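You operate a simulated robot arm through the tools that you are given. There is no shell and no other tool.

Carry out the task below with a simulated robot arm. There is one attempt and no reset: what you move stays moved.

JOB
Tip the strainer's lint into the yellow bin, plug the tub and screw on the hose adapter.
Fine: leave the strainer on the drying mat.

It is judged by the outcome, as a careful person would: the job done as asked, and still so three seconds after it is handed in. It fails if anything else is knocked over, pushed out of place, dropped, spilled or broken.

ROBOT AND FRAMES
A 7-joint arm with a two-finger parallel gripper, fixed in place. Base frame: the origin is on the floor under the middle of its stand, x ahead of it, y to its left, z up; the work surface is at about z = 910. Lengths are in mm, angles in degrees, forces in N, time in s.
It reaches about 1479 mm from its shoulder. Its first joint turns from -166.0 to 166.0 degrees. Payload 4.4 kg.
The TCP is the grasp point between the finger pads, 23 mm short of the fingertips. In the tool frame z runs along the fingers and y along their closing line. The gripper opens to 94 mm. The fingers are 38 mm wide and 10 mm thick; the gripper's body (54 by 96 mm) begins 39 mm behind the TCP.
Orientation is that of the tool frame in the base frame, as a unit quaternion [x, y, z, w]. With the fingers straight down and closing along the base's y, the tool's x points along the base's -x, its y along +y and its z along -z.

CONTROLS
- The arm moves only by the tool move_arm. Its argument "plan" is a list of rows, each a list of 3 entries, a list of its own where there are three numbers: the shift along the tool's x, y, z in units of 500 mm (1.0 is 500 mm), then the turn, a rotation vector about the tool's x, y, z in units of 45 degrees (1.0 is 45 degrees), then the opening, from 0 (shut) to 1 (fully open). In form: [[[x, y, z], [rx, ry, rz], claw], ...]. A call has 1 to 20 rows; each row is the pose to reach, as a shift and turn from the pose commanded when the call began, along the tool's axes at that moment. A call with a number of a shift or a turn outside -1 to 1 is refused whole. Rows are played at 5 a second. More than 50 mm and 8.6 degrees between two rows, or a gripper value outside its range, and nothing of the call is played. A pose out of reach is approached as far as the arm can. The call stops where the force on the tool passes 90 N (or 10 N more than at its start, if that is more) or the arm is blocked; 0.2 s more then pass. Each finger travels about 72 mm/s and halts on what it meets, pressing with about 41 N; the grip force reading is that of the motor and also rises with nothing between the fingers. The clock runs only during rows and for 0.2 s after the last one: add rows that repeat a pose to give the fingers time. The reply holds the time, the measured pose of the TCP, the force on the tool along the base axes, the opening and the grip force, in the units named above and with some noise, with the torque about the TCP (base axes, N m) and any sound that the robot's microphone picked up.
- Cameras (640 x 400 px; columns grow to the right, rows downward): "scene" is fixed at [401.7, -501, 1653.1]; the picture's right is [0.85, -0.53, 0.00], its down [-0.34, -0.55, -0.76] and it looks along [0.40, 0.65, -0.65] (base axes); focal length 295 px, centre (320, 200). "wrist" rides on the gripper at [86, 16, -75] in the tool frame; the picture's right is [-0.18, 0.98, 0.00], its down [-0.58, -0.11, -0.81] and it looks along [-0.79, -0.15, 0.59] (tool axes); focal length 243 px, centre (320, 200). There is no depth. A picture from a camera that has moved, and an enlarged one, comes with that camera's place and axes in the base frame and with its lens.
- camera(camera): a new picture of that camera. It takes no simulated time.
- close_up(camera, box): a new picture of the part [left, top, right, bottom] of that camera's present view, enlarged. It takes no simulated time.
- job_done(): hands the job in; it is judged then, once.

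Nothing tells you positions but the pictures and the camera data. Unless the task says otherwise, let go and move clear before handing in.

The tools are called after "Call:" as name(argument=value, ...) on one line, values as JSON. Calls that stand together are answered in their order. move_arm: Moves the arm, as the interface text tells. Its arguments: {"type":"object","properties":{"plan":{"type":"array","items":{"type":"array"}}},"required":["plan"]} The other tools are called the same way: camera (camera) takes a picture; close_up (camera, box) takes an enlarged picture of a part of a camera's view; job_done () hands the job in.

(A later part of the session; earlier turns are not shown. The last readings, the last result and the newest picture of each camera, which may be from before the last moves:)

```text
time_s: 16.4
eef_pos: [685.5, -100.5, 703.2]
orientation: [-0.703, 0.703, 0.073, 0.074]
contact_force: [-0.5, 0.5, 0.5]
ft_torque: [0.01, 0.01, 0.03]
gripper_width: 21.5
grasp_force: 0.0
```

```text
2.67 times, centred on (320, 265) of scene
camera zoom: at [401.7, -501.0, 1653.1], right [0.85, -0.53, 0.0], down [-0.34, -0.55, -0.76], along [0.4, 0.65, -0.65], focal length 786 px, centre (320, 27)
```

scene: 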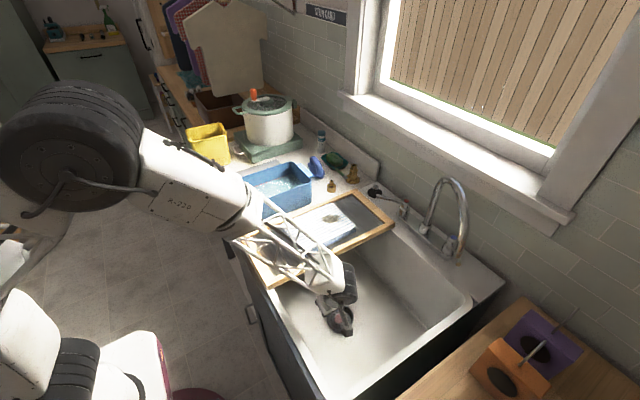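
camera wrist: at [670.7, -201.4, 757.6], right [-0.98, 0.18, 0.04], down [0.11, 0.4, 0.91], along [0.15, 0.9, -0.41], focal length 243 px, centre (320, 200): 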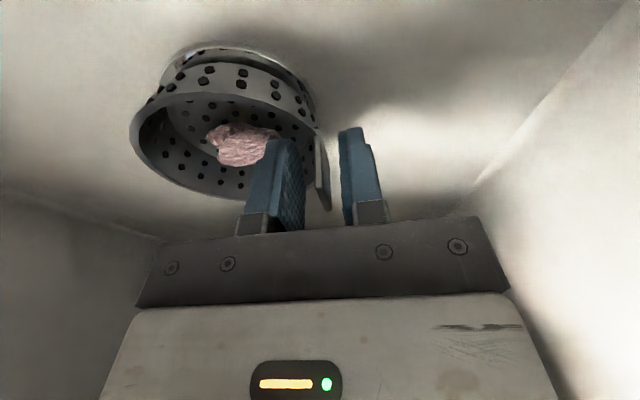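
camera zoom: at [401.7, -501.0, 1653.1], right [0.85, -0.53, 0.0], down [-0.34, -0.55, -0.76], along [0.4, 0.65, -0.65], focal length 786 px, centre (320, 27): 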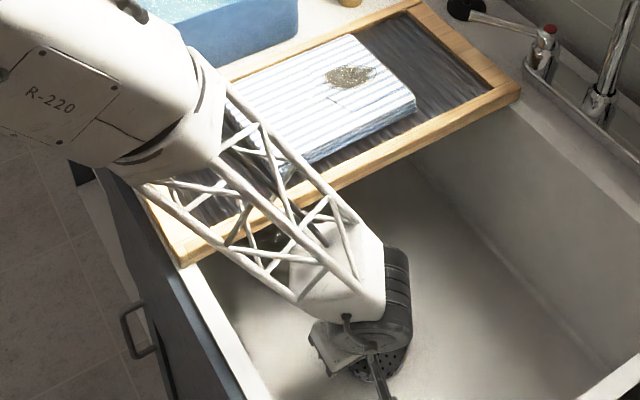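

The tab sits between the two fingers with the lint untouched. I'll close the gripper on it now.

Call:
move_arm(plan=[[[0, 0, 0], [0, 0, 0], 0.12], [[0, 0, 0], [0, 0, 0], 0.05], [[0, 0, 0], [0, 0, 0], 0], [[0, 0, 0], [0, 0, 0], 0], [[0, 0, 0], [0, 0, 0], 0]])

Call:
close_up(camera="wrist", box=[230, 90, 400, 250])

```text
time_s: 17.6
eef_pos: [687.8, -100.9, 702.0]
orientation: [-0.703, 0.703, 0.074, 0.074]
contact_force: [0.3, -0.1, 4.1]
ft_torque: [-0.04, -0.32, -0.04]
gripper_width: 9.6
grasp_force: 40.8
```

```text
2.50 times, centred on (315, 170) of wrist
camera zoom: at [670.7, -201.4, 757.7], right [-0.98, 0.18, 0.04], down [0.11, 0.4, 0.91], along [0.15, 0.9, -0.41], focal length 606 px, centre (332, 275)
```

zoom: 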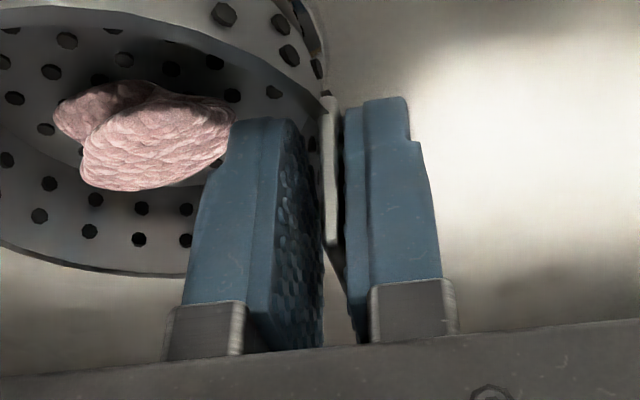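

The gap stopped at 9.6 mm, so the fingertips are probably pinching the curved rim below the tab. I'll open slightly, rise about 10 mm so the pads meet only the flat tab, and close again.

Call:
move_arm(plan=[[[0, 0, 0], [0, 0, 0], 0.23], [[0, 0, 0], [0, 0, 0], 0.23], [[-0.002, 0, -0.01], [0, 0, 0], 0.23], [[-0.0042, 0, -0.02], [0, 0, 0], 0.23], [[-0.0042, 0, -0.02], [0, 0, 0], 0.12], [[-0.0042, 0, -0.02], [0, 0, 0], 0.05], [[-0.0042, 0, -0.02], [0, 0, 0], 0], [[-0.0042, 0, -0.02], [0, 0, 0], 0], [[-0.0042, 0, -0.02], [0, 0, 0], 0]])

Call:
close_up(camera="wrist", box=[230, 90, 400, 250])

```text
time_s: 19.6
eef_pos: [686.4, -101.0, 711.8]
orientation: [0.703, -0.703, -0.074, -0.073]
contact_force: [0.4, -0.6, 1.3]
ft_torque: [0.01, 0.06, -0.04]
gripper_width: 3.1
grasp_force: 41.0
```

```text
2.50 times, centred on (315, 170) of wrist
camera zoom: at [670.1, -201.3, 767.6], right [-0.98, 0.18, 0.04], down [0.11, 0.4, 0.91], along [0.15, 0.9, -0.41], focal length 606 px, centre (332, 275)
```

zoom: 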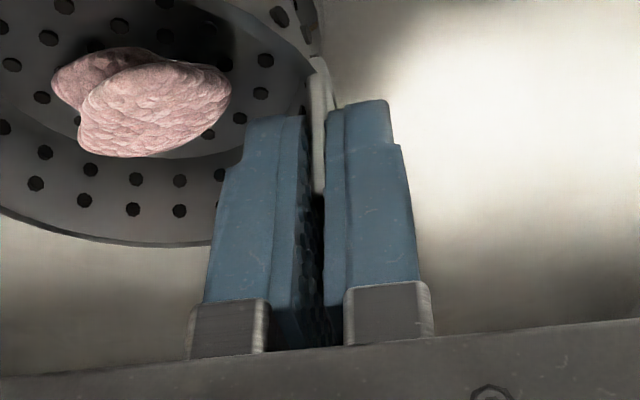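

The grip now reads 3.1 mm, so it is flat on the tab. I'll lift gently by 30 mm and check it.

Call:
move_arm(plan=[[[-0.001, 0, -0.0049], [0, 0, 0], 0], [[-0.0031, 0, -0.0147], [0, 0, 0], 0], [[-0.0062, 0, -0.0293], [0, 0, 0], 0], [[-0.0094, 0, -0.044], [0, 0, 0], 0], [[-0.0125, 0, -0.0587], [0, 0, 0], 0], [[-0.0125, 0, -0.0587], [0, 0, 0], 0]])

Call:
camera(camera="wrist")

Call:
close_up(camera="scene", box=[290, 250, 390, 350])

```text
time_s: 21.0
eef_pos: [686.1, -101.3, 742.4]
orientation: [0.703, -0.703, -0.074, -0.074]
contact_force: [0.2, 0.6, -0.2]
ft_torque: [-0.03, 0.03, 0.0]
gripper_width: 3.1
grasp_force: 41.6
```

```text
taken
camera wrist: at [670.3, -201.6, 797.6], right [-0.98, 0.18, 0.04], down [0.11, 0.4, 0.91], along [0.15, 0.9, -0.41], focal length 243 px, centre (320, 200)
```

wrist: 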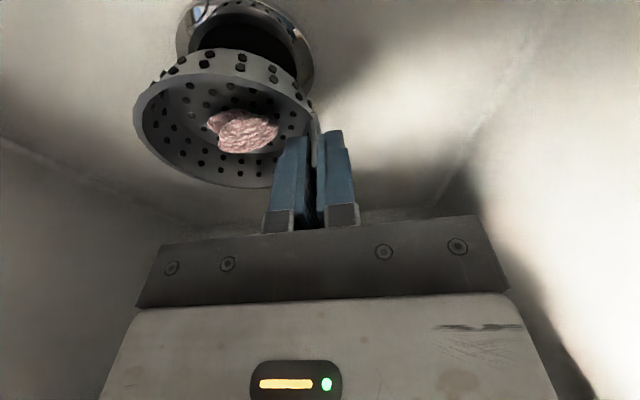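

```text
4.00 times, centred on (340, 300) of scene
camera zoom: at [401.7, -501.0, 1653.1], right [0.85, -0.53, 0.0], down [-0.34, -0.55, -0.76], along [0.4, 0.65, -0.65], focal length 1178 px, centre (240, -200)
```

zoom: 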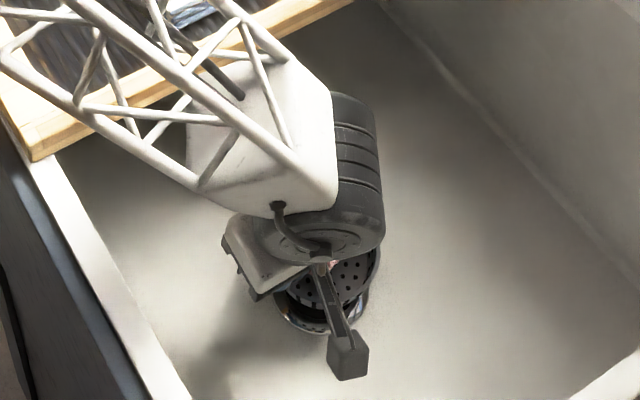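

The strainer is up with the lint still inside, and the chrome drain ring shows below. I'll lift straight up, clear of the board.

Call:
move_arm(plan=[[[-0.005, 0, -0.024], [0, 0, 0], 0], [[-0.013, 0, -0.06], [0, 0, 0], 0], [[-0.0235, 0, -0.11], [0, 0, 0], 0], [[-0.034, 0, -0.16], [0, 0, 0], 0], [[-0.0446, 0, -0.21], [0, 0, 0], 0], [[-0.0553, 0, -0.26], [0, 0, 0], 0], [[-0.066, 0, -0.31], [0, 0, 0], 0], [[-0.0765, 0, -0.36], [0, 0, 0], 0], [[-0.087, 0, -0.41], [0, 0, 0], 0], [[-0.098, 0, -0.46], [0, 0, 0], 0], [[-0.108, 0, -0.51], [0, 0, 0], 0], [[-0.119, 0, -0.56], [0, 0, 0], 0], [[-0.13, 0, -0.61], [0, 0, 0], 0], [[-0.14, 0, -0.66], [0, 0, 0], 0], [[-0.151, 0, -0.71], [0, 0, 0], 0], [[-0.162, 0, -0.76], [0, 0, 0], 0], [[-0.172, 0, -0.81], [0, 0, 0], 0], [[-0.183, 0, -0.86], [0, 0, 0], 0], [[-0.1905, 0, -0.896], [0, 0, 0], 0], [[-0.1905, 0, -0.896], [0, 0, 0], 0]])

Call:
camera(camera="wrist")

Call:
camera(camera="scene")

Call:
close_up(camera="scene", box=[300, 280, 380, 350])

```text
time_s: 25.2
eef_pos: [685.7, -100.0, 1201.2]
orientation: [0.703, -0.703, -0.074, -0.074]
contact_force: [-1.1, -0.2, -0.2]
ft_torque: [-0.03, 0.03, -0.01]
gripper_width: 2.9
grasp_force: 41.0
```

```text
taken
camera wrist: at [669.8, -201.2, 1256.0], right [-0.98, 0.18, 0.04], down [0.11, 0.4, 0.91], along [0.15, 0.9, -0.41], focal length 243 px, centre (320, 200)
```

wrist: 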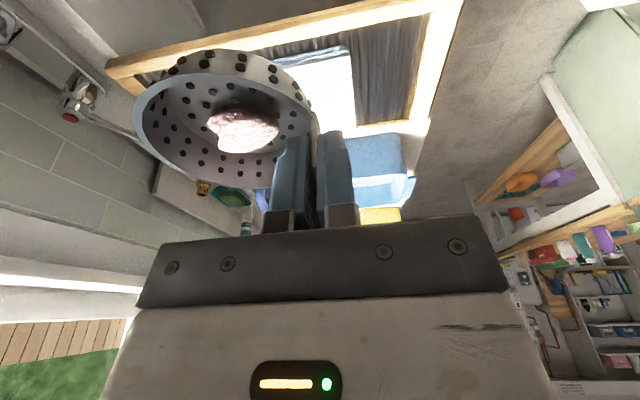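

```text
taken
```

scene: 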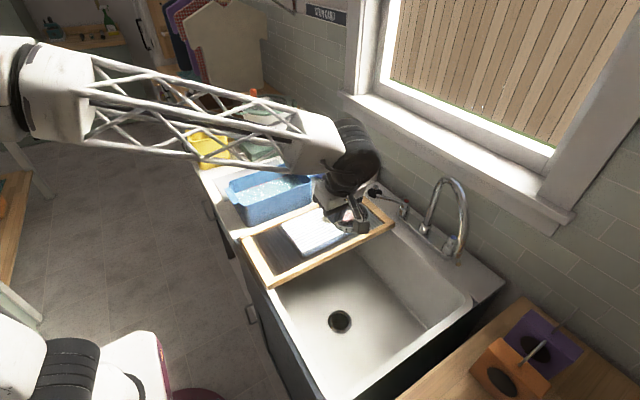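

```text
5.71 times, centred on (340, 315) of scene
camera zoom: at [401.7, -501.0, 1653.1], right [0.85, -0.53, 0.0], down [-0.34, -0.55, -0.76], along [0.4, 0.65, -0.65], focal length 1684 px, centre (206, -457)
```

zoom: 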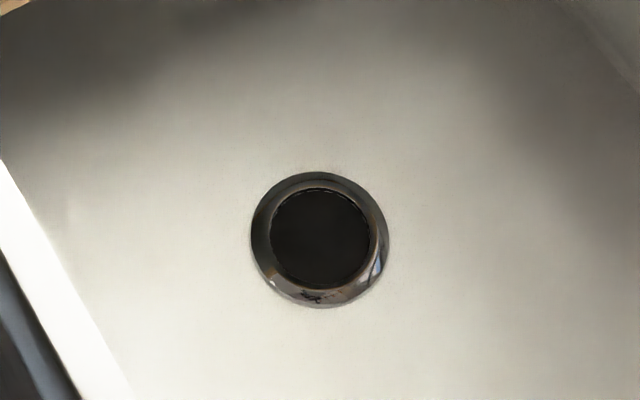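

The drain is open, with a hole about 63 mm across, and the strainer is held level. I'll carry it left toward the bin and yaw it about the vertical so the cup ends up on the near side of the gripper for tipping.

Call:
move_arm(plan=[[[-0.0245, 0.0052, 0.0003], [0.0062, 0, 0.0293], 0], [[-0.0653, 0.0138, 0.0008], [0.0166, 0, 0.0782], 0], [[-0.1224, 0.0258, 0.0015], [0.0312, 0, 0.1467], 0], [[-0.1876, 0.0396, 0.0023], [0.0478, 0, 0.2249], 0], [[-0.2529, 0.0533, 0.0031], [0.0645, 0, 0.3032], 0], [[-0.3181, 0.0671, 0.0039], [0.0811, 0, 0.3814], 0], [[-0.3834, 0.0808, 0.0047], [0.0978, 0, 0.4597], 0], [[-0.4486, 0.0946, 0.0055], [0.1144, 0, 0.5379], 0], [[-0.5139, 0.1084, 0.0063], [0.131, 0, 0.6161], 0], [[-0.5791, 0.1221, 0.0071], [0.1477, 0, 0.6944], 0], [[-0.6444, 0.1359, 0.0079], [0.1643, 0, 0.7726], 0], [[-0.7097, 0.1496, 0.0087], [0.181, 0, 0.8509], 0], [[-0.7586, 0.16, 0.0093], [0.1934, 0, 0.9095], 0], [[-0.7994, 0.1686, 0.0098], [0.2038, 0, 0.9584], 0], [[-0.8157, 0.172, 0.01], [0.208, 0, 0.978], 0], [[-0.8157, 0.172, 0.01], [0.208, 0, 0.978], 0]])

Call:
camera(camera="wrist")

Call:
camera(camera="scene")

```text
time_s: 28.6
eef_pos: [600.1, 297.9, 1280.4]
orientation: [-0.38, 0.919, 0.04, 0.097]
contact_force: [0.3, -0.1, -0.8]
ft_torque: [0.05, -0.02, 0.0]
gripper_width: 3.2
grasp_force: 41.5
```

```text
taken
camera wrist: at [518.1, 239.1, 1335.3], right [-0.57, 0.82, 0.04], down [0.36, 0.21, 0.91], along [0.74, 0.53, -0.41], focal length 243 px, centre (320, 200)
```

wrist: 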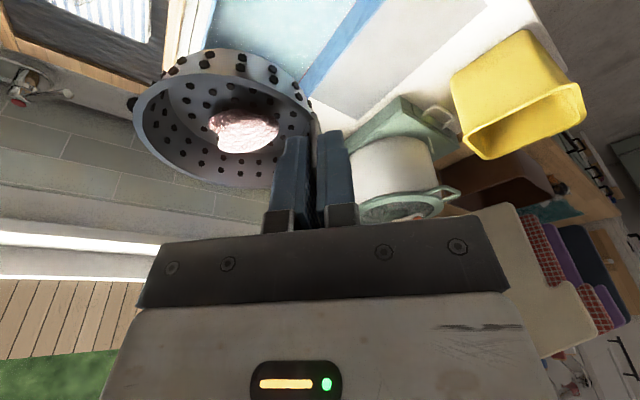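

```text
taken
```

scene: 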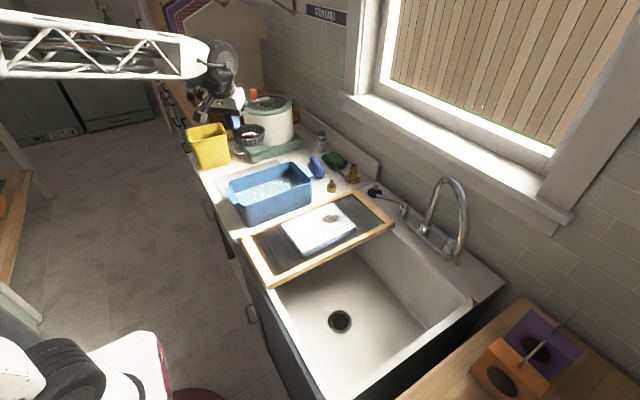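

The lint is still in the strainer and the way is clear. I'll finish the yaw and move above the bin's near side at z ≈ 1300.

Call:
move_arm(plan=[[[-0.0162, 0.0178, 0.0022], [0.0062, 0, 0.0293], 0], [[-0.0433, 0.0474, 0.0059], [0.0166, 0, 0.0782], 0], [[-0.0811, 0.0889, 0.0111], [0.0312, 0, 0.1467], 0], [[-0.1244, 0.1363, 0.017], [0.0478, 0, 0.2249], 0], [[-0.1676, 0.1837, 0.0229], [0.0645, 0, 0.3032], 0], [[-0.2109, 0.2311, 0.0289], [0.0811, 0, 0.3814], 0], [[-0.2542, 0.2785, 0.0348], [0.0978, 0, 0.4597], 0], [[-0.2974, 0.3259, 0.0407], [0.1144, 0, 0.5379], 0], [[-0.3407, 0.3733, 0.0466], [0.131, 0, 0.6161], 0], [[-0.384, 0.4207, 0.0525], [0.1477, 0, 0.6944], 0], [[-0.4272, 0.4682, 0.0585], [0.1643, 0, 0.7726], 0], [[-0.4705, 0.5156, 0.0644], [0.181, 0, 0.8509], 0], [[-0.5029, 0.5511, 0.0688], [0.1934, 0, 0.9095], 0], [[-0.53, 0.5807, 0.0725], [0.2038, 0, 0.9584], 0], [[-0.5408, 0.5926, 0.074], [0.208, 0, 0.978], 0], [[-0.5408, 0.5926, 0.074], [0.208, 0, 0.978], 0]])

Call:
camera(camera="wrist")

Call:
camera(camera="scene")

Call:
close_up(camera="scene", box=[130, 20, 330, 190])

```text
time_s: 32.0
eef_pos: [582.3, 699.9, 1301.5]
orientation: [0.001, 0.994, 0.0, 0.105]
contact_force: [-0.1, -0.1, -0.9]
ft_torque: [0.02, 0.02, -0.02]
gripper_width: 2.9
grasp_force: 41.0
```

```text
taken
camera wrist: at [482.9, 716.7, 1356.2], right [0.18, 0.98, 0.04], down [0.4, -0.11, 0.91], along [0.9, -0.15, -0.41], focal length 243 px, centre (320, 200)
```

wrist: 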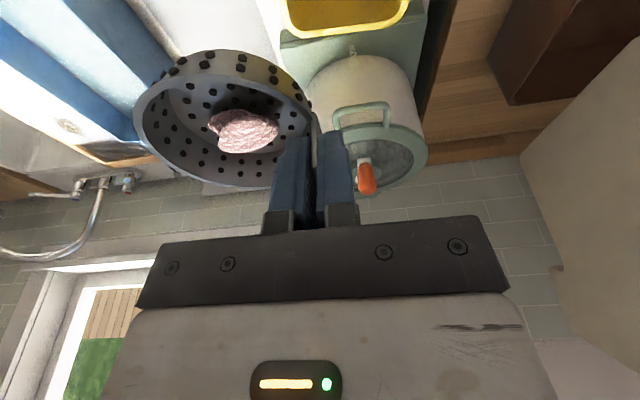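

```text
taken
```

scene: 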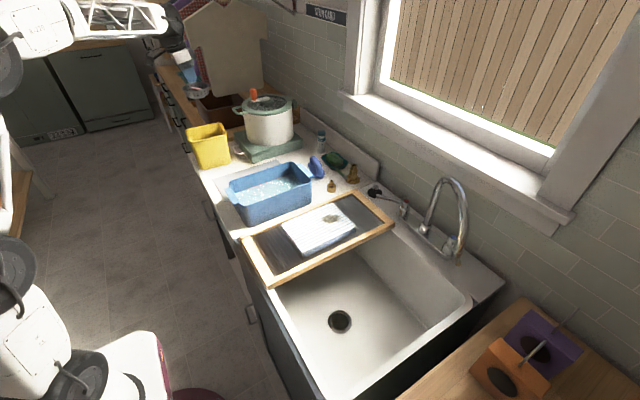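

```text
2.35 times, centred on (230, 105) of scene
camera zoom: at [401.7, -501.0, 1653.1], right [0.85, -0.53, 0.0], down [-0.34, -0.55, -0.76], along [0.4, 0.65, -0.65], focal length 693 px, centre (532, 424)
```

zoom: 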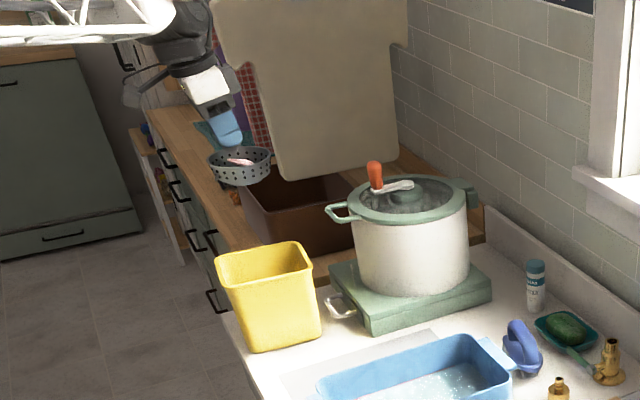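

The strainer is level above the bin, whose centre I take to be (585, 725) with the rim at z ≈ 1067. I'll start tipping it in stages, turning about the base x axis so the cup hangs under the fingers, and check after 45°.

Call:
move_arm(plan=[[[0.0016, 0.009, 0.008], [-0.098, 0, 0.0208], 0], [[0.0032, 0.018, 0.0161], [-0.196, 0, 0.0416], 0], [[0.0048, 0.027, 0.0241], [-0.293, 0, 0.0624], 0], [[0.0064, 0.036, 0.0322], [-0.391, 0, 0.0832], 0], [[0.008, 0.045, 0.0402], [-0.489, 0, 0.104], 0], [[0.0096, 0.054, 0.0482], [-0.587, 0, 0.125], 0], [[0.0112, 0.063, 0.0563], [-0.685, 0, 0.146], 0], [[0.0128, 0.072, 0.0643], [-0.782, 0, 0.166], 0], [[0.0144, 0.081, 0.0724], [-0.88, 0, 0.187], 0], [[0.016, 0.09, 0.0804], [-0.978, 0, 0.208], 0], [[0.016, 0.09, 0.0804], [-0.978, 0, 0.208], 0]])

Call:
camera(camera="wrist")

Call:
close_up(camera="scene", box=[130, 20, 330, 190])

```text
time_s: 34.4
eef_pos: [583.4, 744.8, 1260.2]
orientation: [0.04, 0.919, 0.381, 0.096]
contact_force: [0.0, -0.7, -0.8]
ft_torque: [-0.03, 0.03, -0.01]
gripper_width: 2.9
grasp_force: 41.0
```

```text
taken
camera wrist: at [483.7, 717.5, 1310.3], right [0.18, 0.67, 0.72], down [0.4, -0.72, 0.57], along [0.9, 0.19, -0.4], focal length 243 px, centre (320, 200)
```

wrist: 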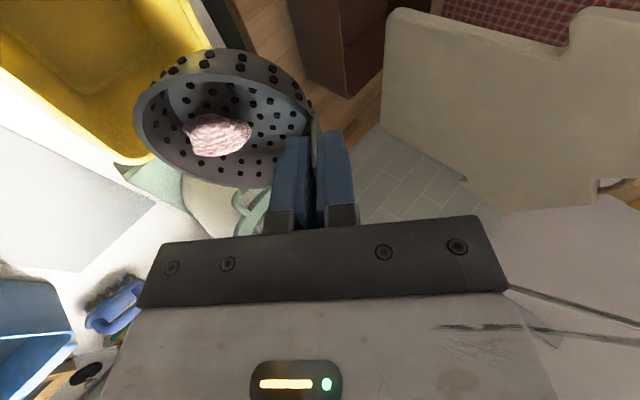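

```text
2.35 times, centred on (230, 105) of scene
camera zoom: at [401.7, -501.0, 1653.1], right [0.85, -0.53, 0.0], down [-0.34, -0.55, -0.76], along [0.4, 0.65, -0.65], focal length 693 px, centre (532, 424)
```

zoom: 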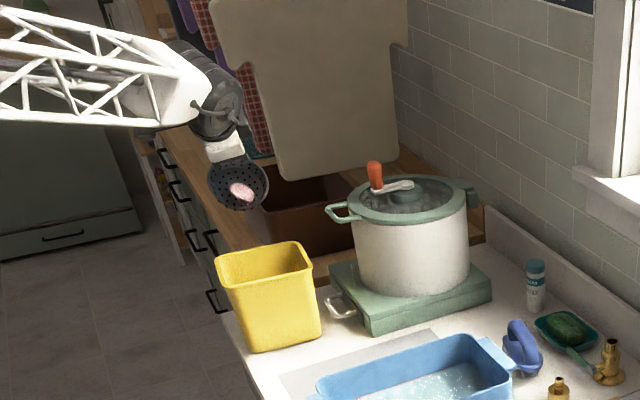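

At 45° the lint has slid toward the lower wall and the cup is over the bin. I'll continue to 90°.

Call:
move_arm(plan=[[[-0.0002, -0.0092, -0.0007], [-0.098, 0, 0.0208], 0], [[-0.0003, -0.0184, -0.0014], [-0.196, 0, 0.0416], 0], [[-0.0005, -0.0276, -0.0021], [-0.293, 0, 0.0624], 0], [[-0.0006, -0.0368, -0.0028], [-0.391, 0, 0.0832], 0], [[-0.0008, -0.046, -0.0035], [-0.489, 0, 0.104], 0], [[-0.0009, -0.0551, -0.0042], [-0.587, 0, 0.125], 0], [[-0.001, -0.0643, -0.0049], [-0.685, 0, 0.146], 0], [[-0.0012, -0.0735, -0.0056], [-0.782, 0, 0.166], 0], [[-0.0014, -0.0827, -0.0063], [-0.88, 0, 0.187], 0], [[-0.0015, -0.0919, -0.007], [-0.978, 0, 0.208], 0], [[-0.0015, -0.0919, -0.007], [-0.978, 0, 0.208], 0]])

Call:
camera(camera="wrist")

Call:
close_up(camera="scene", box=[130, 20, 330, 190])

```text
time_s: 36.8
eef_pos: [582.0, 709.6, 1230.4]
orientation: [0.073, 0.703, 0.704, 0.074]
contact_force: [0.8, 0.1, -1.2]
ft_torque: [-0.03, -0.02, -0.02]
gripper_width: 3.0
grasp_force: 41.5
```

```text
taken
camera wrist: at [483.5, 655.0, 1246.3], right [0.18, -0.04, 0.98], down [0.4, -0.91, -0.11], along [0.9, 0.41, -0.15], focal length 243 px, centre (320, 200)
```

wrist: 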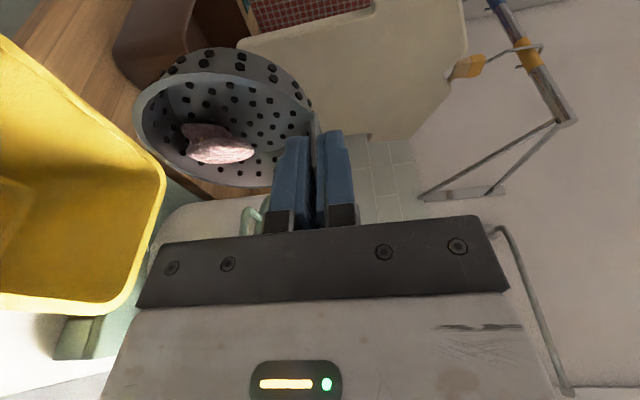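

```text
2.35 times, centred on (230, 105) of scene
camera zoom: at [401.7, -501.0, 1653.1], right [0.85, -0.53, 0.0], down [-0.34, -0.55, -0.76], along [0.4, 0.65, -0.65], focal length 693 px, centre (532, 424)
```

zoom: 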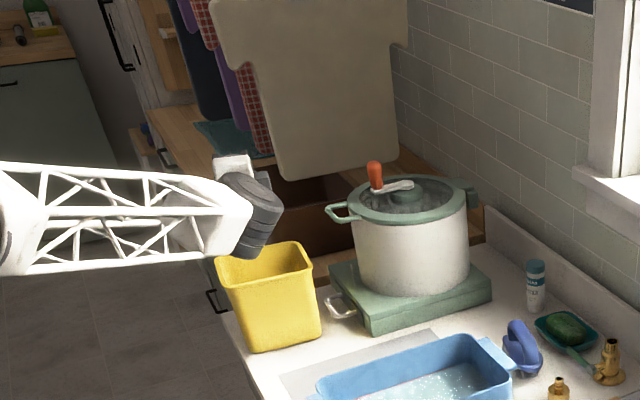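

At 90° the lint rests on the lower wall, right above the bin opening. I'll continue to 135° so it slides out.

Call:
move_arm(plan=[[[-0.0023, -0.009, -0.011], [-0.098, 0, 0.0208], 0], [[-0.0047, -0.018, -0.0219], [-0.196, 0, 0.0416], 0], [[-0.007, -0.027, -0.0329], [-0.293, 0, 0.0624], 0], [[-0.0093, -0.036, -0.0438], [-0.391, 0, 0.0832], 0], [[-0.0117, -0.045, -0.0548], [-0.489, 0, 0.104], 0], [[-0.014, -0.054, -0.0657], [-0.587, 0, 0.125], 0], [[-0.0163, -0.063, -0.0767], [-0.685, 0, 0.146], 0], [[-0.0186, -0.072, -0.0876], [-0.782, 0, 0.166], 0], [[-0.021, -0.081, -0.0986], [-0.88, 0, 0.187], 0], [[-0.0233, -0.09, -0.1095], [-0.978, 0, 0.208], 0], [[-0.0233, -0.09, -0.1095], [-0.978, 0, 0.208], 0], [[-0.0233, -0.09, -0.1095], [-0.978, 0, 0.208], 0]])

Call:
camera(camera="wrist")

Call:
close_up(camera="scene", box=[130, 20, 330, 190])

```text
time_s: 39.4
eef_pos: [582.3, 654.7, 1185.5]
orientation: [0.097, 0.38, 0.919, 0.039]
contact_force: [-0.2, 0.7, -0.9]
ft_torque: [-0.05, 0.03, 0.01]
gripper_width: 3.3
grasp_force: 40.7
```

```text
taken
camera wrist: at [483.4, 604.1, 1157.7], right [0.18, -0.72, 0.67], down [0.4, -0.57, -0.72], along [0.9, 0.4, 0.19], focal length 243 px, centre (320, 200)
```

wrist: 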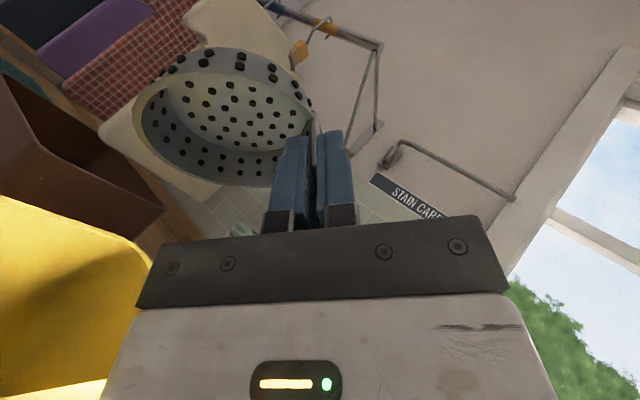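

```text
2.35 times, centred on (230, 105) of scene
camera zoom: at [401.7, -501.0, 1653.1], right [0.85, -0.53, 0.0], down [-0.34, -0.55, -0.76], along [0.4, 0.65, -0.65], focal length 693 px, centre (532, 424)
```

zoom: 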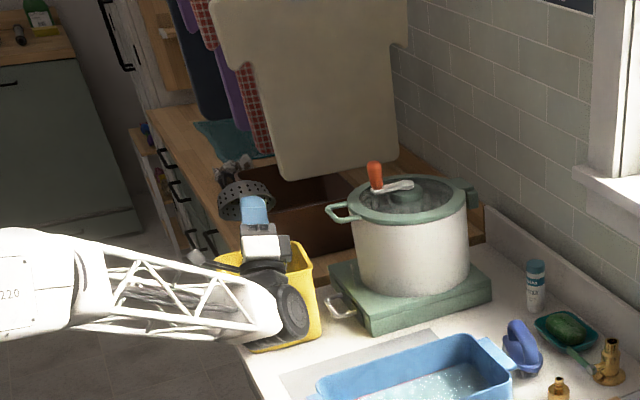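

The cup is empty now, so the lint should be in the bin. I'll reverse the tip back upright along the same path.

Call:
move_arm(plan=[[[0.0037, -0.002, 0.0175], [0.122, 0, -0.026], 0], [[0.0074, -0.0039, 0.0349], [0.2445, 0, -0.052], 0], [[0.0111, -0.0059, 0.0524], [0.367, 0, -0.078], 0], [[0.0149, -0.0078, 0.0699], [0.489, 0, -0.104], 0], [[0.0186, -0.0098, 0.0873], [0.611, 0, -0.13], 0], [[0.0223, -0.0117, 0.1048], [0.7335, 0, -0.156], 0], [[0.026, -0.0137, 0.1222], [0.856, 0, -0.182], 0], [[0.0297, -0.0156, 0.1397], [0.978, 0, -0.208], 0], [[0.0297, -0.0156, 0.1397], [0.978, 0, -0.208], 0]])

Call:
move_arm(plan=[[[0.0018, 0.0075, 0.0086], [0.122, 0, -0.026], 0], [[0.0037, 0.015, 0.0171], [0.2445, 0, -0.052], 0], [[0.0055, 0.0225, 0.0257], [0.367, 0, -0.078], 0], [[0.0073, 0.03, 0.0343], [0.489, 0, -0.104], 0], [[0.0091, 0.0375, 0.0428], [0.611, 0, -0.13], 0], [[0.011, 0.045, 0.0514], [0.7335, 0, -0.156], 0], [[0.0128, 0.0525, 0.0599], [0.856, 0, -0.182], 0], [[0.0146, 0.06, 0.0685], [0.978, 0, -0.208], 0], [[0.0146, 0.06, 0.0685], [0.978, 0, -0.208], 0]])

Call:
move_arm(plan=[[[-0.0032, -0.0007, -0.0149], [0.122, 0, -0.026], 0], [[-0.0063, -0.0014, -0.0298], [0.2445, 0, -0.052], 0], [[-0.0095, -0.0021, -0.0446], [0.367, 0, -0.078], 0], [[-0.0127, -0.0029, -0.0595], [0.489, 0, -0.104], 0], [[-0.0158, -0.0036, -0.0744], [0.611, 0, -0.13], 0], [[-0.019, -0.0043, -0.0893], [0.7335, 0, -0.156], 0], [[-0.0221, -0.005, -0.1041], [0.856, 0, -0.182], 0], [[-0.0253, -0.0057, -0.119], [0.978, 0, -0.208], 0], [[-0.0253, -0.0057, -0.119], [0.978, 0, -0.208], 0]])

Call:
camera(camera="wrist")

Call:
close_up(camera="scene", box=[130, 20, 330, 190])

```text
time_s: 41.4
eef_pos: [582.7, 709.1, 1229.3]
orientation: [0.074, 0.704, 0.702, 0.074]
contact_force: [-0.1, -0.3, -1.0]
ft_torque: [-0.01, 0.02, 0.02]
gripper_width: 3.3
grasp_force: 40.7
```

```text
time_s: 43.4
eef_pos: [583.4, 745.3, 1259.8]
orientation: [0.04, 0.919, 0.381, 0.096]
contact_force: [0.0, -0.3, -0.6]
ft_torque: [-0.02, -0.01, 0.0]
gripper_width: 3.1
grasp_force: 40.9
```

```text
time_s: 45.4
eef_pos: [582.9, 699.6, 1300.3]
orientation: [0.001, 0.995, 0.0, 0.104]
contact_force: [0.3, 0.2, -0.4]
ft_torque: [-0.03, 0.03, 0.02]
gripper_width: 3.1
grasp_force: 40.6
```

```text
taken
camera wrist: at [483.4, 715.9, 1356.3], right [0.18, 0.98, 0.04], down [0.4, -0.11, 0.91], along [0.9, -0.15, -0.41], focal length 243 px, centre (320, 200)
```

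wrist: 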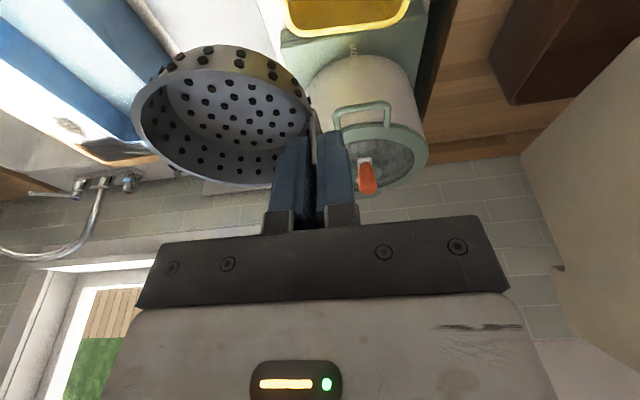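

```text
2.35 times, centred on (230, 105) of scene
camera zoom: at [401.7, -501.0, 1653.1], right [0.85, -0.53, 0.0], down [-0.34, -0.55, -0.76], along [0.4, 0.65, -0.65], focal length 693 px, centre (532, 424)
```

zoom: 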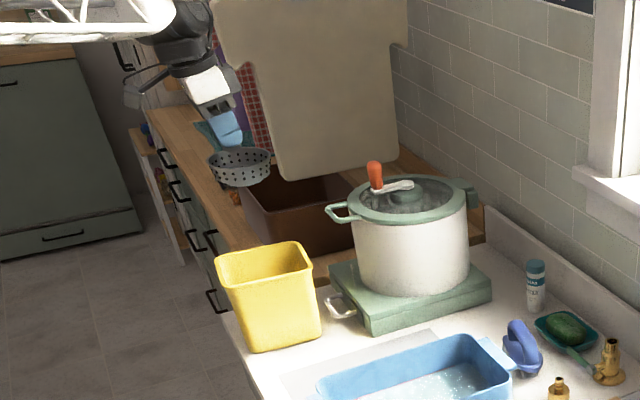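

The strainer is upright and empty. I'll move over the mat, aiming the cup at about (670, 505), and lower partway for a look.

Call:
move_arm(plan=[[[-0.0095, -0.0298, 0.0388], [0, 0, 0], 0], [[-0.0191, -0.0596, 0.0777], [0, 0, 0], 0], [[-0.0286, -0.0894, 0.1165], [0, 0, 0], 0], [[-0.0381, -0.1192, 0.1553], [0, 0, 0], 0], [[-0.0477, -0.149, 0.1942], [0, 0, 0], 0], [[-0.0572, -0.1788, 0.233], [0, 0, 0], 0], [[-0.0667, -0.2086, 0.2718], [0, 0, 0], 0], [[-0.0762, -0.2384, 0.3106], [0, 0, 0], 0], [[-0.0858, -0.2682, 0.3495], [0, 0, 0], 0], [[-0.0953, -0.298, 0.3883], [0, 0, 0], 0], [[-0.0953, -0.298, 0.3883], [0, 0, 0], 0]])

Call:
camera(camera="wrist")

Call:
close_up(camera="scene", box=[160, 80, 330, 230])

```text
time_s: 47.8
eef_pos: [669.4, 551.2, 1120.1]
orientation: [0.0, 0.995, 0.0, 0.105]
contact_force: [0.3, -0.4, 0.2]
ft_torque: [0.03, 0.01, 0.04]
gripper_width: 3.1
grasp_force: 41.1
```

```text
taken
camera wrist: at [570.6, 567.2, 1175.8], right [0.18, 0.98, 0.04], down [0.4, -0.11, 0.91], along [0.9, -0.15, -0.41], focal length 243 px, centre (320, 200)
```

wrist: 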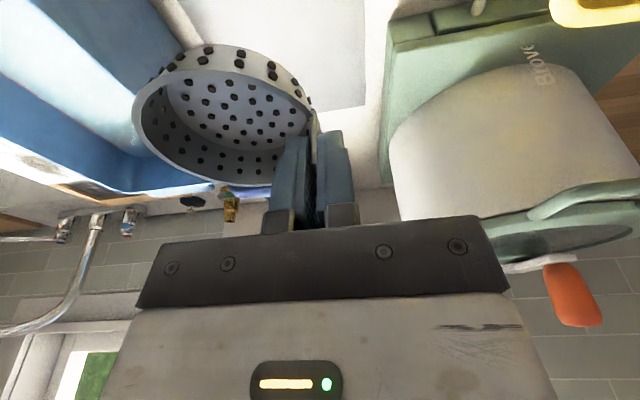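

```text
2.67 times, centred on (245, 155) of scene
camera zoom: at [401.7, -501.0, 1653.1], right [0.85, -0.53, 0.0], down [-0.34, -0.55, -0.76], along [0.4, 0.65, -0.65], focal length 786 px, centre (520, 320)
```

zoom: 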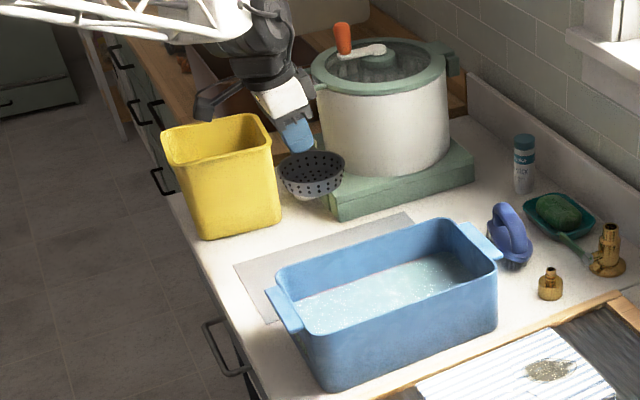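

The cup is centred over the mat, which I make x 545–842, y 426–590. I'll lower to about z = 1000 and measure how far its bottom is from the mat.

Call:
move_arm(plan=[[[0.0083, 0, 0.0391], [0, 0, 0], 0], [[0.0166, 0, 0.0782], [0, 0, 0], 0], [[0.025, 0, 0.1174], [0, 0, 0], 0], [[0.0333, 0, 0.1565], [0, 0, 0], 0], [[0.0416, 0, 0.1956], [0, 0, 0], 0], [[0.0499, 0, 0.2347], [0, 0, 0], 0], [[0.0499, 0, 0.2347], [0, 0, 0], 0]])

Call:
camera(camera="wrist")

Call:
close_up(camera="scene", box=[200, 110, 310, 210])

```text
time_s: 49.4
eef_pos: [669.8, 550.5, 1000.0]
orientation: [0.0, 0.994, 0.0, 0.105]
contact_force: [0.5, -0.3, -0.1]
ft_torque: [0.04, -0.02, -0.05]
gripper_width: 3.0
grasp_force: 40.6
```

```text
taken
camera wrist: at [570.6, 567.0, 1055.4], right [0.18, 0.98, 0.04], down [0.4, -0.11, 0.91], along [0.9, -0.15, -0.41], focal length 243 px, centre (320, 200)
```

wrist: 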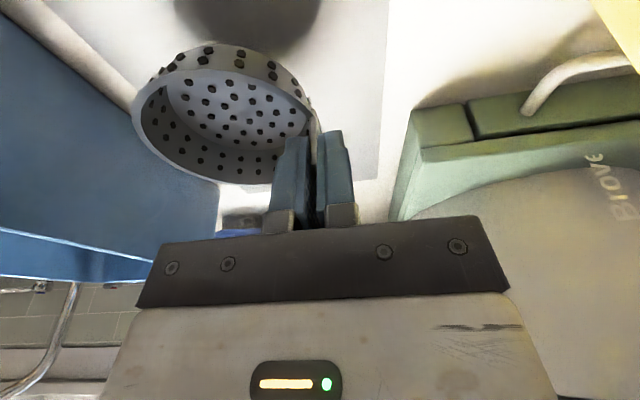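

```text
4.00 times, centred on (255, 160) of scene
camera zoom: at [401.7, -501.0, 1653.1], right [0.85, -0.53, 0.0], down [-0.34, -0.55, -0.76], along [0.4, 0.65, -0.65], focal length 1178 px, centre (580, 360)
```

zoom: 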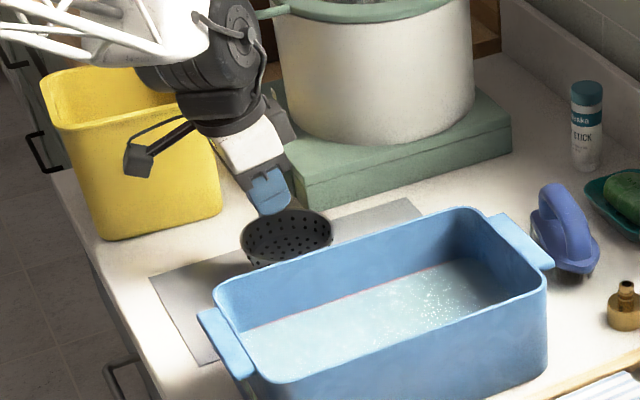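

Call:
close_up(camera="wrist", box=[110, 0, 350, 200])

Call:
close_up(camera="scene", box=[250, 145, 295, 185])

```text
2.00 times, centred on (230, 100) of wrist
camera zoom: at [570.6, 567.0, 1055.4], right [0.18, 0.98, 0.04], down [0.4, -0.11, 0.91], along [0.9, -0.15, -0.41], focal length 485 px, centre (500, 400)
```

zoom: 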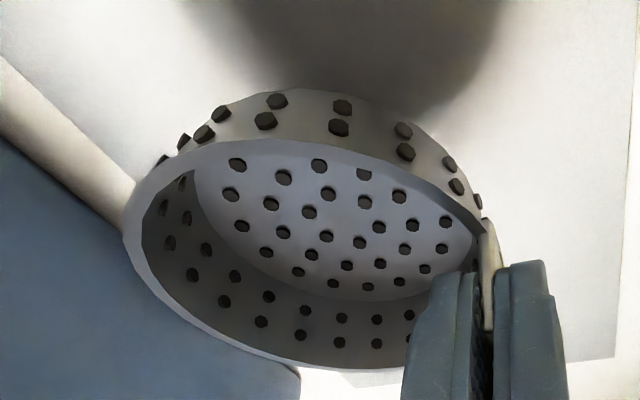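

```text
10.00 times, centred on (272, 165) of scene
camera zoom: at [401.7, -501.0, 1653.1], right [0.85, -0.53, 0.0], down [-0.34, -0.55, -0.76], along [0.4, 0.65, -0.65], focal length 2946 px, centre (795, 550)
```

zoom: 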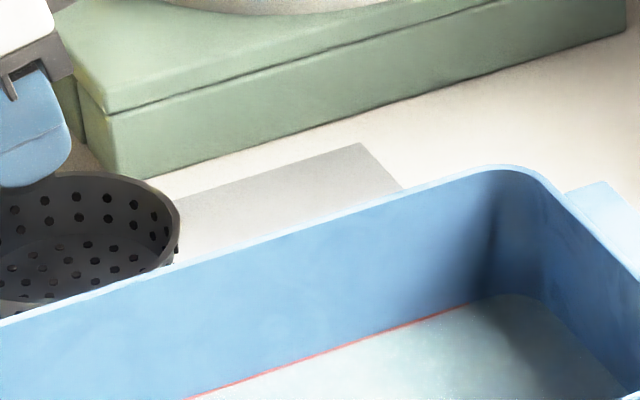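

The cup's bottom looks about 50 mm below the TCP, so contact should come near TCP z ≈ 962. I'll go down to 972, then continue in small steps while watching the force.

Call:
move_arm(plan=[[[0.0042, 0, 0.0196], [0, 0, 0], 0], [[0.0083, 0, 0.0391], [0, 0, 0], 0], [[0.0116, 0, 0.0548], [0, 0, 0], 0], [[0.0116, 0, 0.0548], [0, 0, 0], 0]])

Call:
move_arm(plan=[[[0.0008, 0, 0.0039], [0, 0, 0], 0], [[0.0017, 0, 0.0078], [0, 0, 0], 0], [[0.0017, 0, 0.0078], [0, 0, 0], 0]])

Call:
close_up(camera="wrist", box=[110, 0, 350, 200])

```text
time_s: 50.4
eef_pos: [670.7, 551.4, 973.0]
orientation: [0.0, 0.994, 0.002, 0.106]
contact_force: [-1.9, 1.1, 12.8]
ft_torque: [-0.24, -0.06, -0.02]
gripper_width: 3.1
grasp_force: 41.5
```

```text
time_s: 51.2
eef_pos: [670.0, 551.4, 970.6]
orientation: [0.001, 0.994, 0.0, 0.106]
contact_force: [1.2, 5.2, 35.5]
ft_torque: [-0.5, -0.18, 0.04]
gripper_width: 3.3
grasp_force: 40.9
```

```text
2.00 times, centred on (230, 100) of wrist
camera zoom: at [570.7, 567.6, 1025.4], right [0.18, 0.98, 0.04], down [0.4, -0.11, 0.91], along [0.9, -0.15, -0.41], focal length 485 px, centre (500, 400)
```

zoom: 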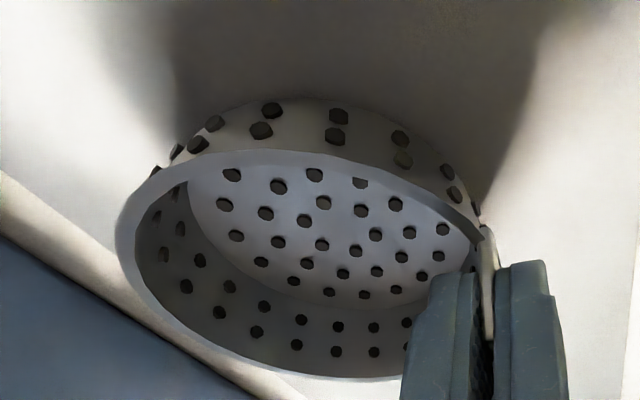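

The strainer has touched down on the mat, with 35 N pressing. I'll ease up about 5 mm to take off the pressure, then open gently to about 22 mm.

Call:
move_arm(plan=[[[-0.0012, 0, -0.0054], [0, 0, 0], 0], [[-0.0022, 0, -0.0102], [0, 0, 0], 0], [[-0.0022, 0, -0.0102], [0, 0, 0], 0]])

Call:
close_up(camera="wrist", box=[110, 0, 350, 200])

```text
time_s: 52.0
eef_pos: [669.9, 550.8, 972.7]
orientation: [0.0, 0.995, -0.001, 0.103]
contact_force: [-0.8, 0.0, -0.2]
ft_torque: [-0.01, -0.02, -0.03]
gripper_width: 3.2
grasp_force: 40.6
```

```text
2.00 times, centred on (230, 100) of wrist
camera zoom: at [570.3, 567.2, 1027.8], right [0.18, 0.98, 0.04], down [0.4, -0.11, 0.91], along [0.9, -0.15, -0.42], focal length 485 px, centre (500, 400)
```

zoom: 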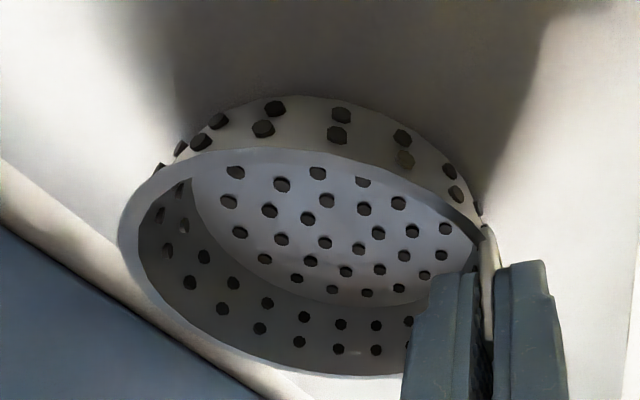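

The pressure is gone and the bottom is within about a millimetre of the mat. I'll open the fingers now.

Call:
move_arm(plan=[[[0.0003, 0, 0.0016], [0, 0, 0], 0], [[0.0003, 0, 0.0016], [0, 0, 0], 0.08], [[0.0003, 0, 0.0016], [0, 0, 0], 0.14], [[0.0003, 0, 0.0016], [0, 0, 0], 0.2], [[0.0003, 0, 0.0016], [0, 0, 0], 0.23], [[0.0003, 0, 0.0016], [0, 0, 0], 0.23]])

Call:
close_up(camera="wrist", box=[110, 0, 400, 240])

```text
time_s: 53.4
eef_pos: [669.4, 551.9, 973.7]
orientation: [0.0, 0.995, 0.0, 0.105]
contact_force: [-0.2, -0.9, 0.1]
ft_torque: [-0.02, -0.01, -0.01]
gripper_width: 21.7
grasp_force: 0.1
```

```text
1.67 times, centred on (255, 120) of wrist
camera zoom: at [571.0, 567.5, 1028.5], right [0.18, 0.98, 0.04], down [0.4, -0.11, 0.91], along [0.9, -0.15, -0.41], focal length 404 px, centre (428, 333)
```

zoom: 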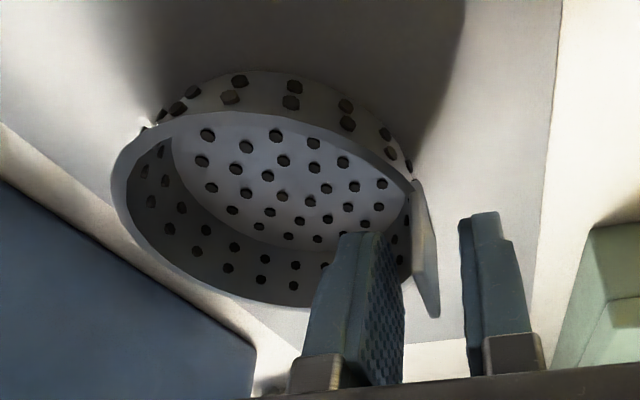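

The strainer is standing free on the mat with the fingers either side of its tab. I'll lift straight up.

Call:
move_arm(plan=[[[-0.0042, 0, -0.0196], [0, 0, 0], 0.23], [[-0.0104, 0, -0.0489], [0, 0, 0], 0.23], [[-0.0208, 0, -0.0978], [0, 0, 0], 0.23], [[-0.0333, 0, -0.1565], [0, 0, 0], 0.23], [[-0.0499, 0, -0.2347], [0, 0, 0], 0.23], [[-0.0666, 0, -0.313], [0, 0, 0], 0.4], [[-0.0832, 0, -0.391], [0, 0, 0], 0.6], [[-0.0998, 0, -0.469], [0, 0, 0], 0.8], [[-0.1165, 0, -0.548], [0, 0, 0], 1], [[-0.1165, 0, -0.548], [0, 0, 0], 1]])

Call:
camera(camera="wrist")

Call:
camera(camera="scene")

```text
time_s: 55.6
eef_pos: [670.4, 550.6, 1255.0]
orientation: [0.0, 0.994, 0.0, 0.105]
contact_force: [-0.5, -0.2, 0.8]
ft_torque: [0.01, 0.02, 0.01]
gripper_width: 94.1
grasp_force: 0.0
```

```text
taken
camera wrist: at [570.7, 566.5, 1309.7], right [0.18, 0.98, 0.04], down [0.4, -0.11, 0.91], along [0.9, -0.15, -0.41], focal length 243 px, centre (320, 200)
```

wrist: 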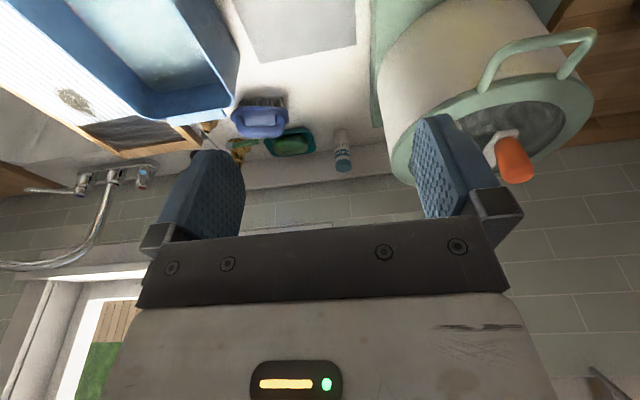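

```text
taken
```

scene: 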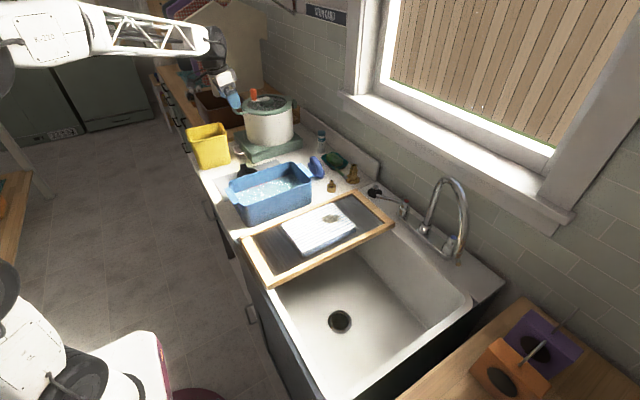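

Next I'll tilt the camera over the bin to confirm the lint is inside, and check the strainer on the mat.

Call:
move_arm(plan=[[[0.0307, 0.0257, -0.0343], [0, 0.133, 0], 1], [[0.0613, 0.0514, -0.0686], [0, 0.267, 0], 1], [[0.092, 0.0771, -0.1029], [0, 0.4, 0], 1], [[0.1227, 0.1029, -0.1371], [0, 0.533, 0], 1], [[0.1534, 0.1286, -0.1714], [0, 0.667, 0], 1], [[0.184, 0.1543, -0.2057], [0, 0.8, 0], 1], [[0.2147, 0.18, -0.24], [0, 0.933, 0], 1], [[0.2147, 0.18, -0.24], [0, 0.933, 0], 1]])

Call:
camera(camera="wrist")

```text
time_s: 57.4
eef_pos: [540.1, 639.6, 1349.0]
orientation: [-0.001, 0.966, -0.001, -0.259]
contact_force: [-0.2, 0.2, 0.3]
ft_torque: [-0.01, 0.03, -0.01]
gripper_width: 93.9
grasp_force: 0.0
```

```text
taken
camera wrist: at [503.4, 656.6, 1456.6], right [0.16, 0.98, -0.09], down [0.91, -0.11, 0.41], along [0.39, -0.15, -0.91], focal length 243 px, centre (320, 200)
```

wrist: 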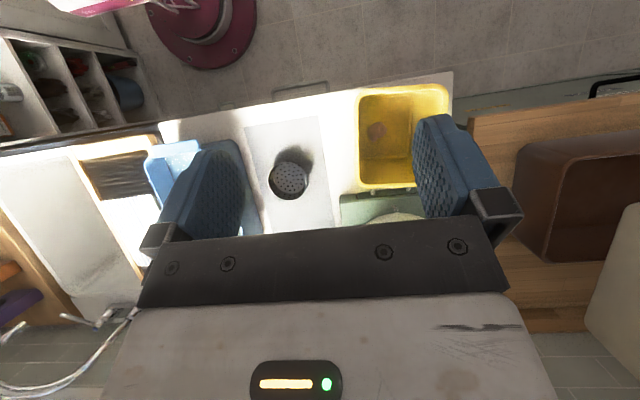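

Call:
close_up(camera="wrist", box=[240, 70, 460, 210])

```text
2.86 times, centred on (350, 140) of wrist
camera zoom: at [503.4, 656.6, 1456.6], right [0.16, 0.98, -0.09], down [0.91, -0.11, 0.41], along [0.39, -0.15, -0.91], focal length 693 px, centre (234, 371)
```

zoom: 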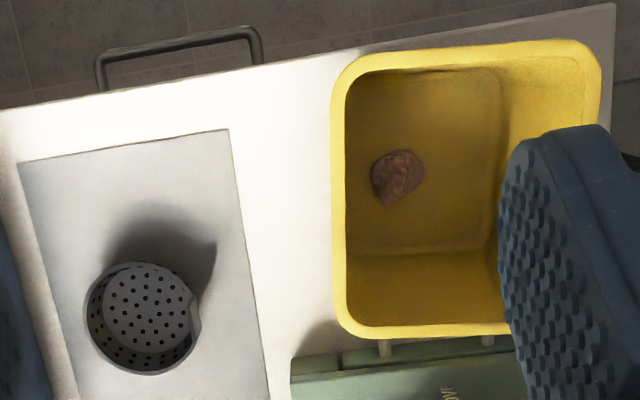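

The lint is in the bin and the strainer stands on the mat. Next is the plug, so I'll move toward the back corner of the sink for a close look at it and the hot lever next to it.

Call:
move_arm(plan=[[[-0.056, -0.06, -0.008], [0, -0.0417, 0], 1], [[-0.112, -0.12, -0.0159], [0, -0.0834, 0], 1], [[-0.168, -0.18, -0.0239], [0, -0.125, 0], 1], [[-0.2241, -0.24, -0.0318], [0, -0.1668, 0], 1], [[-0.2801, -0.3, -0.0398], [0, -0.2084, 0], 1], [[-0.3362, -0.36, -0.0477], [0, -0.25, 0], 1], [[-0.3922, -0.42, -0.0557], [0, -0.2918, 0], 1], [[-0.4482, -0.48, -0.0637], [0, -0.3335, 0], 1], [[-0.5042, -0.54, -0.0716], [0, -0.3752, 0], 1], [[-0.5603, -0.6, -0.0796], [0, -0.417, 0], 1], [[-0.6163, -0.66, -0.0875], [0, -0.4586, 0], 1], [[-0.6723, -0.72, -0.0955], [0, -0.5, 0], 1], [[-0.7283, -0.78, -0.1034], [0, -0.542, 0], 1], [[-0.7844, -0.84, -0.1114], [0, -0.5836, 0], 1], [[-0.8404, -0.9, -0.1193], [0, -0.6253, 0], 1], [[-0.8964, -0.96, -0.1273], [0, -0.667, 0], 1], [[-0.8964, -0.96, -0.1273], [0, -0.667, 0], 1]])

Call:
camera(camera="wrist")

Call:
camera(camera="scene")

```text
time_s: 61.0
eef_pos: [962.6, 160.1, 1180.1]
orientation: [0.0, 1.0, -0.001, 0.001]
contact_force: [0.8, -0.6, -0.9]
ft_torque: [0.02, -0.01, 0.01]
gripper_width: 94.1
grasp_force: 0.2
```

```text
taken
camera wrist: at [874.8, 175.8, 1254.0], right [0.18, 0.98, 0.0], down [0.58, -0.11, 0.81], along [0.79, -0.15, -0.59], focal length 243 px, centre (320, 200)
```

wrist: 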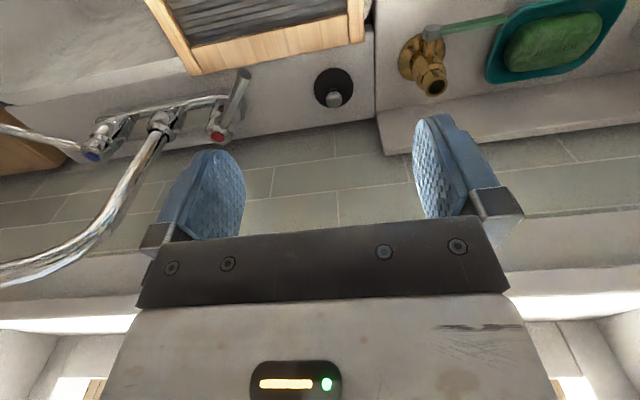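

```text
taken
```

scene: 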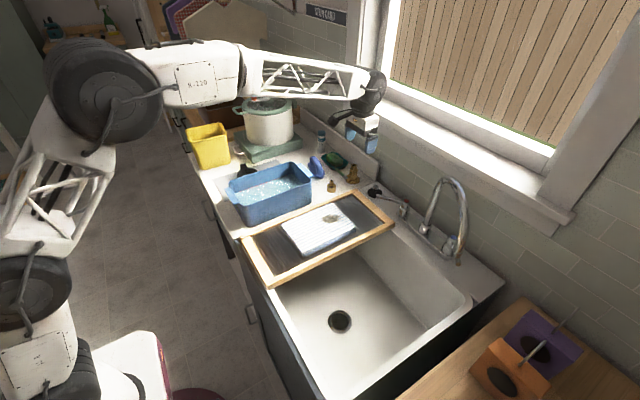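

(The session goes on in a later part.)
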